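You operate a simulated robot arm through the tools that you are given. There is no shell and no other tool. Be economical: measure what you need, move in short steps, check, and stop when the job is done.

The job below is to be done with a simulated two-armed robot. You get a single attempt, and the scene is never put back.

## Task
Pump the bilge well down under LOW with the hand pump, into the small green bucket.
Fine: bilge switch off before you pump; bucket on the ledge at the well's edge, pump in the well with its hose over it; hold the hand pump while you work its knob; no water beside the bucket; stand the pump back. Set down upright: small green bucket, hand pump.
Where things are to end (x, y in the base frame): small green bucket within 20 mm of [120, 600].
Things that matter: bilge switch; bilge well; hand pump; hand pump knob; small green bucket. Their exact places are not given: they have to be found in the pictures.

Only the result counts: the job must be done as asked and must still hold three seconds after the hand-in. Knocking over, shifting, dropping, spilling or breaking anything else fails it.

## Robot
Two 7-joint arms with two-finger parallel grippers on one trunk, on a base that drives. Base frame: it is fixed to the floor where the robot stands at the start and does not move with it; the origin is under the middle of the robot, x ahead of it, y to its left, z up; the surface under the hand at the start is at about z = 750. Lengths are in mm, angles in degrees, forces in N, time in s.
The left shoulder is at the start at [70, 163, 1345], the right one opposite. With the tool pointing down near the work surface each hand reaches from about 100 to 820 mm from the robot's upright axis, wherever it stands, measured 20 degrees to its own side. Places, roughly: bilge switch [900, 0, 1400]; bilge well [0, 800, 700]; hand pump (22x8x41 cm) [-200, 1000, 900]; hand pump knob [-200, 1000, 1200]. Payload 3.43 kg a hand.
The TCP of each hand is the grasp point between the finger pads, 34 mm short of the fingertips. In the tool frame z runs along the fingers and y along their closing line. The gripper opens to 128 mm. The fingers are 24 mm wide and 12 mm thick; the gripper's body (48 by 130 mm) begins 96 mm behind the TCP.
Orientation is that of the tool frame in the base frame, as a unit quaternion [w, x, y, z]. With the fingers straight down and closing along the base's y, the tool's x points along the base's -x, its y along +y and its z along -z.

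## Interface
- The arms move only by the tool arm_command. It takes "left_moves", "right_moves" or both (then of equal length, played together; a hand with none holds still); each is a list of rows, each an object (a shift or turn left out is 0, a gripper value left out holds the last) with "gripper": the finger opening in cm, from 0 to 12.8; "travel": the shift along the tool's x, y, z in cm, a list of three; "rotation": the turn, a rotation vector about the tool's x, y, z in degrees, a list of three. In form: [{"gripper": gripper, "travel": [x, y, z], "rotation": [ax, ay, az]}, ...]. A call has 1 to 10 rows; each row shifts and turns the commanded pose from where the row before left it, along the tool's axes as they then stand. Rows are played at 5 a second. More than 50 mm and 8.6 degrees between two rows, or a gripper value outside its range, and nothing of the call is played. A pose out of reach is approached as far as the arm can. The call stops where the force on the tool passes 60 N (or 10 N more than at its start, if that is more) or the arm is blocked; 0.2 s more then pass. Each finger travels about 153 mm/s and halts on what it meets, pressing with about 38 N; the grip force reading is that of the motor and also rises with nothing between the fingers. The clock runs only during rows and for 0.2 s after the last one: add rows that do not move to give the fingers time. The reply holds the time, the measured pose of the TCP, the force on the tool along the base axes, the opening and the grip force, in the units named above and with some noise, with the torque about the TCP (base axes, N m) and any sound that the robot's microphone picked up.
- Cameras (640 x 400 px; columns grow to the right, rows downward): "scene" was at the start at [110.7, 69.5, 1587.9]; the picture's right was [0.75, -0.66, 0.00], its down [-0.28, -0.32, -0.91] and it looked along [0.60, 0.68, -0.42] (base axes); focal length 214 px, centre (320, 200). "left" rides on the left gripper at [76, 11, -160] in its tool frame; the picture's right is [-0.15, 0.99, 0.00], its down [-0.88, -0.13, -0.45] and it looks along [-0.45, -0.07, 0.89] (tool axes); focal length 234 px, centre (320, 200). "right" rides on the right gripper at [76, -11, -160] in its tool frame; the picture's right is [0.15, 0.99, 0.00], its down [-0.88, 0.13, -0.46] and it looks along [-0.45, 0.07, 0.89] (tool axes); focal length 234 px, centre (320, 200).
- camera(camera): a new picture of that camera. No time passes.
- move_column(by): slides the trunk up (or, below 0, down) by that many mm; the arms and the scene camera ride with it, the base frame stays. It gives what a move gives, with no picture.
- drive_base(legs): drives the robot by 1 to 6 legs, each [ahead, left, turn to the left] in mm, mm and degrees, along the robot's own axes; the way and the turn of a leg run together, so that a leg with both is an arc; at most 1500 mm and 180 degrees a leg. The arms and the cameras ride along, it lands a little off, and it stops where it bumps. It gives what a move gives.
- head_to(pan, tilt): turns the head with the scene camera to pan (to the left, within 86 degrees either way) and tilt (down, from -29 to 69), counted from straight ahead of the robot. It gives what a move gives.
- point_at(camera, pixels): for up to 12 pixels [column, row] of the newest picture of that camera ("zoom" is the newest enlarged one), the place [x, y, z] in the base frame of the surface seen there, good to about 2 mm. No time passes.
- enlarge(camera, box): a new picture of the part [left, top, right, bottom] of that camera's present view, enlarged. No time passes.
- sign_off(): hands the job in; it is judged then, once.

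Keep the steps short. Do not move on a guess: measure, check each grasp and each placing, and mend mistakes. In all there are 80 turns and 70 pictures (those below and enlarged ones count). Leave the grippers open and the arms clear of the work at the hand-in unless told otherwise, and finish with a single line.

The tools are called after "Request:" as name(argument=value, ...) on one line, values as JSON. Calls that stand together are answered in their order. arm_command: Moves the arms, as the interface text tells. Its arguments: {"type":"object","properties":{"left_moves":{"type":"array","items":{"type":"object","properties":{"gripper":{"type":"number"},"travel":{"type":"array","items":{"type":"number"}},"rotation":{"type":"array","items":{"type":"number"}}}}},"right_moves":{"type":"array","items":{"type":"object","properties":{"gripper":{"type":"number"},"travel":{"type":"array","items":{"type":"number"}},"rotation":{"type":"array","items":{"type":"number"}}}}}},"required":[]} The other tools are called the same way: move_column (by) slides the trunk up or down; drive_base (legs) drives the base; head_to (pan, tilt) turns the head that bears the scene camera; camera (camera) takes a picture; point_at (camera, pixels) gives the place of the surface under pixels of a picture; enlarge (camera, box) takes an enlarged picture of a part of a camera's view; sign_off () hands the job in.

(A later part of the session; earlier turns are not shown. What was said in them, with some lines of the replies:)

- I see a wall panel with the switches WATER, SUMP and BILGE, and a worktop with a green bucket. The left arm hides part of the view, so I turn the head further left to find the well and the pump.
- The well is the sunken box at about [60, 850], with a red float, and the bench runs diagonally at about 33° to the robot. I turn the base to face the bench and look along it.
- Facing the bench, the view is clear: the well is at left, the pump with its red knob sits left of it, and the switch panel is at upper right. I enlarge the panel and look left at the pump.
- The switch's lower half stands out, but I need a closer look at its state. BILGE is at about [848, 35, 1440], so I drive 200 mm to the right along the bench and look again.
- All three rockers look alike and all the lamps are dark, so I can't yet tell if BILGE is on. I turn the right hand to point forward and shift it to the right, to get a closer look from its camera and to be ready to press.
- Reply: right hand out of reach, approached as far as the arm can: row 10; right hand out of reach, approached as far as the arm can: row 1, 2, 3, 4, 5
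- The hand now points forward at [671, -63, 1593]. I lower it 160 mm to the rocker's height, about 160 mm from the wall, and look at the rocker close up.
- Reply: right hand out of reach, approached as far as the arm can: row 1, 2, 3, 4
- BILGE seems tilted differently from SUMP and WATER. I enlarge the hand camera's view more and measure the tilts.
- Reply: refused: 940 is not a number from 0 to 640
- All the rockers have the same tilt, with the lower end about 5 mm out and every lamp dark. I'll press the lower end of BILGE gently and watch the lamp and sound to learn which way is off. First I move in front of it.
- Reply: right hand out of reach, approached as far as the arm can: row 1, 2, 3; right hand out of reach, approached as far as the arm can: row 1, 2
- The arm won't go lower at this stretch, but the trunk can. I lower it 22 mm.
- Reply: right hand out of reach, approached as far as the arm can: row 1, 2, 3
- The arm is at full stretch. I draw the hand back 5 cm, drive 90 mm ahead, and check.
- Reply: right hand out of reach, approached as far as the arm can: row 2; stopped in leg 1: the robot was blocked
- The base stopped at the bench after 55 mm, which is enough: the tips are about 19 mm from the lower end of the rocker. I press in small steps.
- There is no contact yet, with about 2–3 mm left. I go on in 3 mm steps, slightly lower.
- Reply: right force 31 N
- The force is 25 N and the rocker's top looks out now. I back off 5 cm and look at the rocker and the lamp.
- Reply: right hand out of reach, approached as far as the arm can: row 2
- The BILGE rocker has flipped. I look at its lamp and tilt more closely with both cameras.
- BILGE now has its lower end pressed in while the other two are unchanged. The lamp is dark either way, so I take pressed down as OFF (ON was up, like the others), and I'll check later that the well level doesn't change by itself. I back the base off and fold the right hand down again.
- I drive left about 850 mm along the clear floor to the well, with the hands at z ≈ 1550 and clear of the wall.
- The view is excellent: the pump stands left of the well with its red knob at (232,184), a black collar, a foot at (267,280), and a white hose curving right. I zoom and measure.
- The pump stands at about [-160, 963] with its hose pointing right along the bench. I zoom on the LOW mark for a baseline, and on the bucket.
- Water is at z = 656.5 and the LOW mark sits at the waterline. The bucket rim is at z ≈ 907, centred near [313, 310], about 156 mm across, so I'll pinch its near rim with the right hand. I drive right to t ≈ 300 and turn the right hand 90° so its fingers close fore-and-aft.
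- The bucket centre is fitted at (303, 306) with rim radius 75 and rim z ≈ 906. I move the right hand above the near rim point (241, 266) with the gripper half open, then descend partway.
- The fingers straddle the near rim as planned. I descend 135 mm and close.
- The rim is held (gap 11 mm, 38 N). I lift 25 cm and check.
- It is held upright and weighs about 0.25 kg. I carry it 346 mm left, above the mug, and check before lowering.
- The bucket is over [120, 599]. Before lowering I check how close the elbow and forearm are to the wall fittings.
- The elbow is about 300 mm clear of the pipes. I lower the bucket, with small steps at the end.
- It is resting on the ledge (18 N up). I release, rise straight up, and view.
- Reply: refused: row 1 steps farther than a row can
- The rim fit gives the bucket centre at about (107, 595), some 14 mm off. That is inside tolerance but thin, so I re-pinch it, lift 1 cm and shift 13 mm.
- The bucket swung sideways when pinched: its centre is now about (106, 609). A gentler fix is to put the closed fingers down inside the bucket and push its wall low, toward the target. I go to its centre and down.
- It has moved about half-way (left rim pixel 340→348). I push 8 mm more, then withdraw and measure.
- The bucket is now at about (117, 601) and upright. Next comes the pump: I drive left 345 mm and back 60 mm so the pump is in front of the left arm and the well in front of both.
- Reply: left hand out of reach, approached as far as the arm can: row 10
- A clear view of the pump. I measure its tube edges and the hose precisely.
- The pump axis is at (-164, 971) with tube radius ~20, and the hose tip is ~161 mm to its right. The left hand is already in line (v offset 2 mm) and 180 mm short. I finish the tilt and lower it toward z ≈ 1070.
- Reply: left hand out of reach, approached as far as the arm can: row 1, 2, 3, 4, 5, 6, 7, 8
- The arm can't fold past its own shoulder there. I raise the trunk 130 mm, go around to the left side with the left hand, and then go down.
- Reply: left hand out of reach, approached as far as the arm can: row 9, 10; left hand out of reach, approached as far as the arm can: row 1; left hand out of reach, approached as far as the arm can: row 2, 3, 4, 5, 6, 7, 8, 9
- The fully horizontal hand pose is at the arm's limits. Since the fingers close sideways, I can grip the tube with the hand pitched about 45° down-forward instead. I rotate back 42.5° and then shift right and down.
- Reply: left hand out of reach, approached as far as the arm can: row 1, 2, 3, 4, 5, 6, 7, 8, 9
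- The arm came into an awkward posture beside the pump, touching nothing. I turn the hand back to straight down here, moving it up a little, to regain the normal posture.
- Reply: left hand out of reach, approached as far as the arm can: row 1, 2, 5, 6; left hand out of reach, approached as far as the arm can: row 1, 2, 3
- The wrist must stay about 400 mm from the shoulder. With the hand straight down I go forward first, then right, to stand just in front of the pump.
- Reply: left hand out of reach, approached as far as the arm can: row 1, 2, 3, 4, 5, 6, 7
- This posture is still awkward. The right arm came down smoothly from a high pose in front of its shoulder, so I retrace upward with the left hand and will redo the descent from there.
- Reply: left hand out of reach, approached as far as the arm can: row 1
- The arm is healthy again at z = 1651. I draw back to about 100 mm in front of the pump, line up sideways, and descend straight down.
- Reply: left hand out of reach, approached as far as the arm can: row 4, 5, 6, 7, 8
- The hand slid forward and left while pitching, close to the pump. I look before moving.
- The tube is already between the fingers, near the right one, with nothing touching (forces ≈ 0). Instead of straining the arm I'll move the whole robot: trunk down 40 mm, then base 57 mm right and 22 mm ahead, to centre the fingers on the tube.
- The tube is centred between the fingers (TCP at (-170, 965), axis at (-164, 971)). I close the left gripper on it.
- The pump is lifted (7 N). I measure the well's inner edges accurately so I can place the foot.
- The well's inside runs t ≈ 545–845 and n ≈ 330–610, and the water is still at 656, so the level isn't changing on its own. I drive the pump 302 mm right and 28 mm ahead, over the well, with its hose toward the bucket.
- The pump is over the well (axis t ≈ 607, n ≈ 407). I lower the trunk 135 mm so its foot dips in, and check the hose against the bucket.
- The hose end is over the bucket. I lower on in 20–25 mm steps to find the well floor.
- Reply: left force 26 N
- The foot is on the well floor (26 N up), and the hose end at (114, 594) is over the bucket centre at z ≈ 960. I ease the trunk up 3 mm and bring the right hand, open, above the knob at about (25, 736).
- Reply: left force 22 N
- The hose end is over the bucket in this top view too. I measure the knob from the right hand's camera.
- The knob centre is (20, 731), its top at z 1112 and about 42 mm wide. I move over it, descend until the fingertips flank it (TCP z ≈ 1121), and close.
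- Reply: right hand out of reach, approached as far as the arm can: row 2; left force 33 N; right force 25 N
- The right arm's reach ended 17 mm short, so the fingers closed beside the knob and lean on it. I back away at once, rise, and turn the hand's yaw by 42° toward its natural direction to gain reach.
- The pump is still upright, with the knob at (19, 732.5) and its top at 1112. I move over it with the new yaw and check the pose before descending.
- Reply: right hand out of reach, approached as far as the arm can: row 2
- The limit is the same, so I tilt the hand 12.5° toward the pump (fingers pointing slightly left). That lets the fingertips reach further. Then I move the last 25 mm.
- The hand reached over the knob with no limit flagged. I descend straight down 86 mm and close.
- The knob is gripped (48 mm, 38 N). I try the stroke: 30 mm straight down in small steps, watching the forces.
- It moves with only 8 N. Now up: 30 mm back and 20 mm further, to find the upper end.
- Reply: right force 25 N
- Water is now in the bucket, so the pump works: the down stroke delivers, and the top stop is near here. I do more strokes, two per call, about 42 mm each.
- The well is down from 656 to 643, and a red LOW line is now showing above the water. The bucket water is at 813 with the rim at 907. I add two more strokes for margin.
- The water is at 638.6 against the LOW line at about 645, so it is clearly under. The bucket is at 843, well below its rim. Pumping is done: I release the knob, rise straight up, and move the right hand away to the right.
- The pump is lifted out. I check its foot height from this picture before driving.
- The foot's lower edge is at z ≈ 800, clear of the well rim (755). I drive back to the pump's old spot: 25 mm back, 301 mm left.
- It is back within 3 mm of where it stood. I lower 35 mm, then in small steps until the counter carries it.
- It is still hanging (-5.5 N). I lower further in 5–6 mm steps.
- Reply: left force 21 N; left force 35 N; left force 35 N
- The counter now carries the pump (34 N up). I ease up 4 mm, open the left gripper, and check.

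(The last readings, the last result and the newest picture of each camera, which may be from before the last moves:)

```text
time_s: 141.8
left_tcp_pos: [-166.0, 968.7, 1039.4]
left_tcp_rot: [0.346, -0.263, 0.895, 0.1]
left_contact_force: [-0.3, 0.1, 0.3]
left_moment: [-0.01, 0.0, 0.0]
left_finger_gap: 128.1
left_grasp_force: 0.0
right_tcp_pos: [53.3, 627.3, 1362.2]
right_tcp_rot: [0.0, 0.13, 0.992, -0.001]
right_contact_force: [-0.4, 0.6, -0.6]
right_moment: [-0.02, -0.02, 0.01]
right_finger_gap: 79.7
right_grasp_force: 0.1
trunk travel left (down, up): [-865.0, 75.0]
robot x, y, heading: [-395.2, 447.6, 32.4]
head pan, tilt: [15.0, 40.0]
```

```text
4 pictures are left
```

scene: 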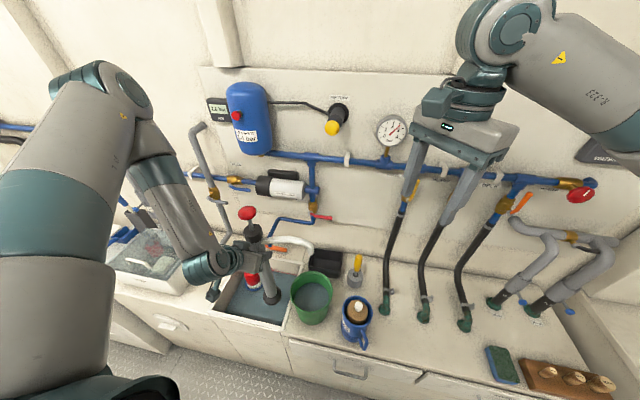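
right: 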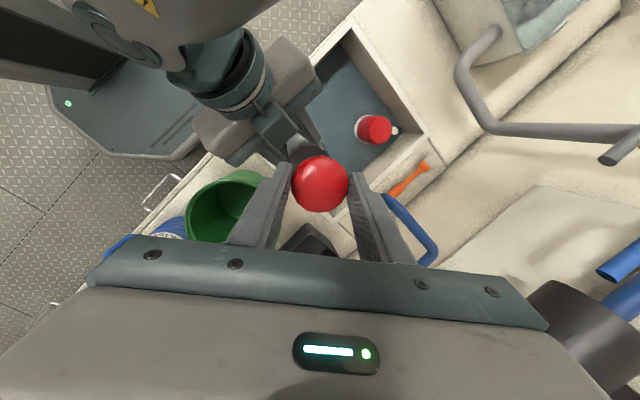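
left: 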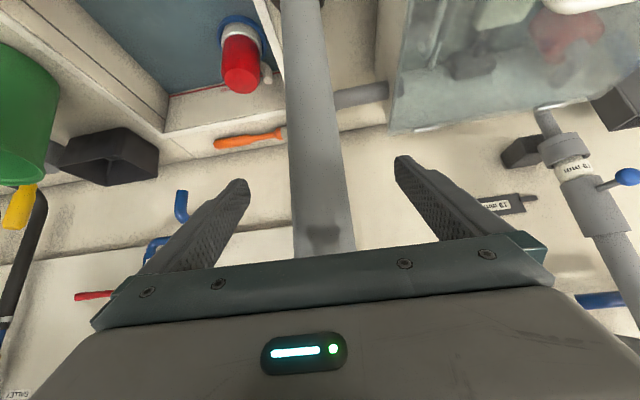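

The pump stands free between the open fingers. I withdraw by driving straight back 160 mm and look at the whole scene.

Request:
drive_base(legs=[[-160, 0, 0]])

Request:
arm_command(right_moves=[{"gripper": 12.8}, {"gripper": 12.8}])

Request:
camera(camera="scene")

Request:
point_at(camera="scene", pixels=[[320, 200]])

```text
time_s: 143.3
left_tcp_pos: [-298.9, 885.2, 1037.2]
left_tcp_rot: [0.344, -0.263, 0.896, 0.1]
left_contact_force: [-0.2, 0.8, 0.1]
left_moment: [-0.04, -0.03, 0.03]
left_finger_gap: 127.9
left_grasp_force: 0.1
right_tcp_pos: [-79.1, 542.9, 1360.0]
right_tcp_rot: [-0.002, 0.13, 0.991, -0.002]
right_contact_force: [0.7, 0.1, 0.8]
right_moment: [-0.02, 0.01, -0.05]
right_finger_gap: 79.9
right_grasp_force: 0.0
trunk travel left (down, up): [-865.0, 75.0]
robot x, y, heading: [-530.2, 360.7, 32.9]
head pan, tilt: [15.0, 40.0]
```

```text
time_s: 143.9
left_tcp_pos: [-298.1, 883.9, 1038.4]
left_tcp_rot: [0.345, -0.263, 0.895, 0.101]
left_contact_force: [0.3, 0.4, 0.6]
left_moment: [0.03, 0.02, -0.01]
left_finger_gap: 127.7
left_grasp_force: 0.0
right_tcp_pos: [-80.3, 542.1, 1361.1]
right_tcp_rot: [-0.001, 0.13, 0.992, -0.001]
right_contact_force: [-0.6, -0.1, 0.2]
right_moment: [0.0, 0.0, 0.02]
right_finger_gap: 128.3
right_grasp_force: 0.1
trunk travel left (down, up): [-865.0, 75.0]
robot x, y, heading: [-531.9, 365.0, 32.7]
head pan, tilt: [15.0, 40.0]
```

```text
3 pictures are left
```

scene: 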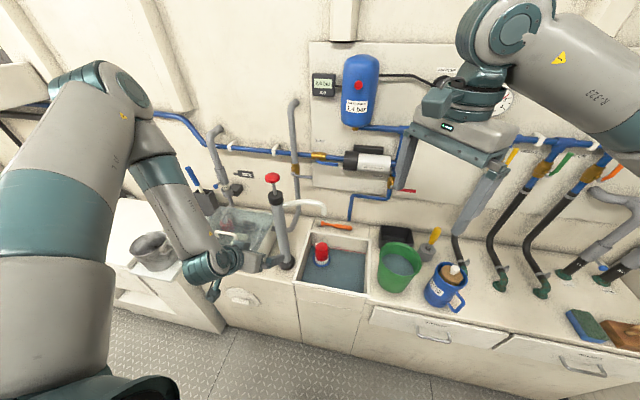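

```text
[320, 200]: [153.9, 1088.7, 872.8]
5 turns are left
```

The pump stands upright and everything looks in place. One enlarged check of the bucket, the counter beside it, and the well.

Request:
enlarge(camera="scene", box=[256, 200, 448, 320])

Request:
point_at(camera="zoom", pixels=[[413, 190], [425, 225], [465, 240], [530, 215], [545, 180], [500, 142], [440, 148], [300, 220], [485, 190]])

```text
3.33 times, centred on (352, 260) of scene
```

zoom: 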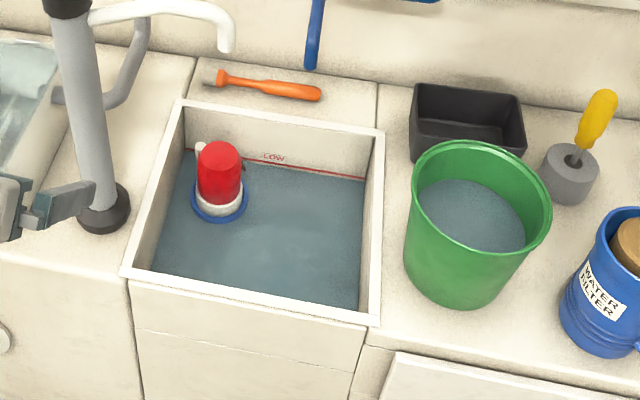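

```text
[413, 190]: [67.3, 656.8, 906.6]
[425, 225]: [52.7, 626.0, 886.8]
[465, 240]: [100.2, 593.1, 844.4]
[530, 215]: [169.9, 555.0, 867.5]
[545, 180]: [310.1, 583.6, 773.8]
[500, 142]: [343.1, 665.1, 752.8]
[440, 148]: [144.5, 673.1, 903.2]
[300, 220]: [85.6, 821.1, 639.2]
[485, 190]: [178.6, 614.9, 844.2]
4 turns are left
```

The bucket is at about (117, 601), upright, with its water at 844 and the counter dry. The well is at 639, below the LOW line. The pump is back on its spot with the grippers open and clear, so I hand in.

Request:
sign_off()

```text
The job is handed in.
```

The job is handed in: the well is pumped down to about 6 mm below LOW into the green bucket, which stands at about (117, 601), and the pump is back in its place; I set the bilge switch rocker-down as off, but its lamp stayed dark both ways, so that setting is my reading.
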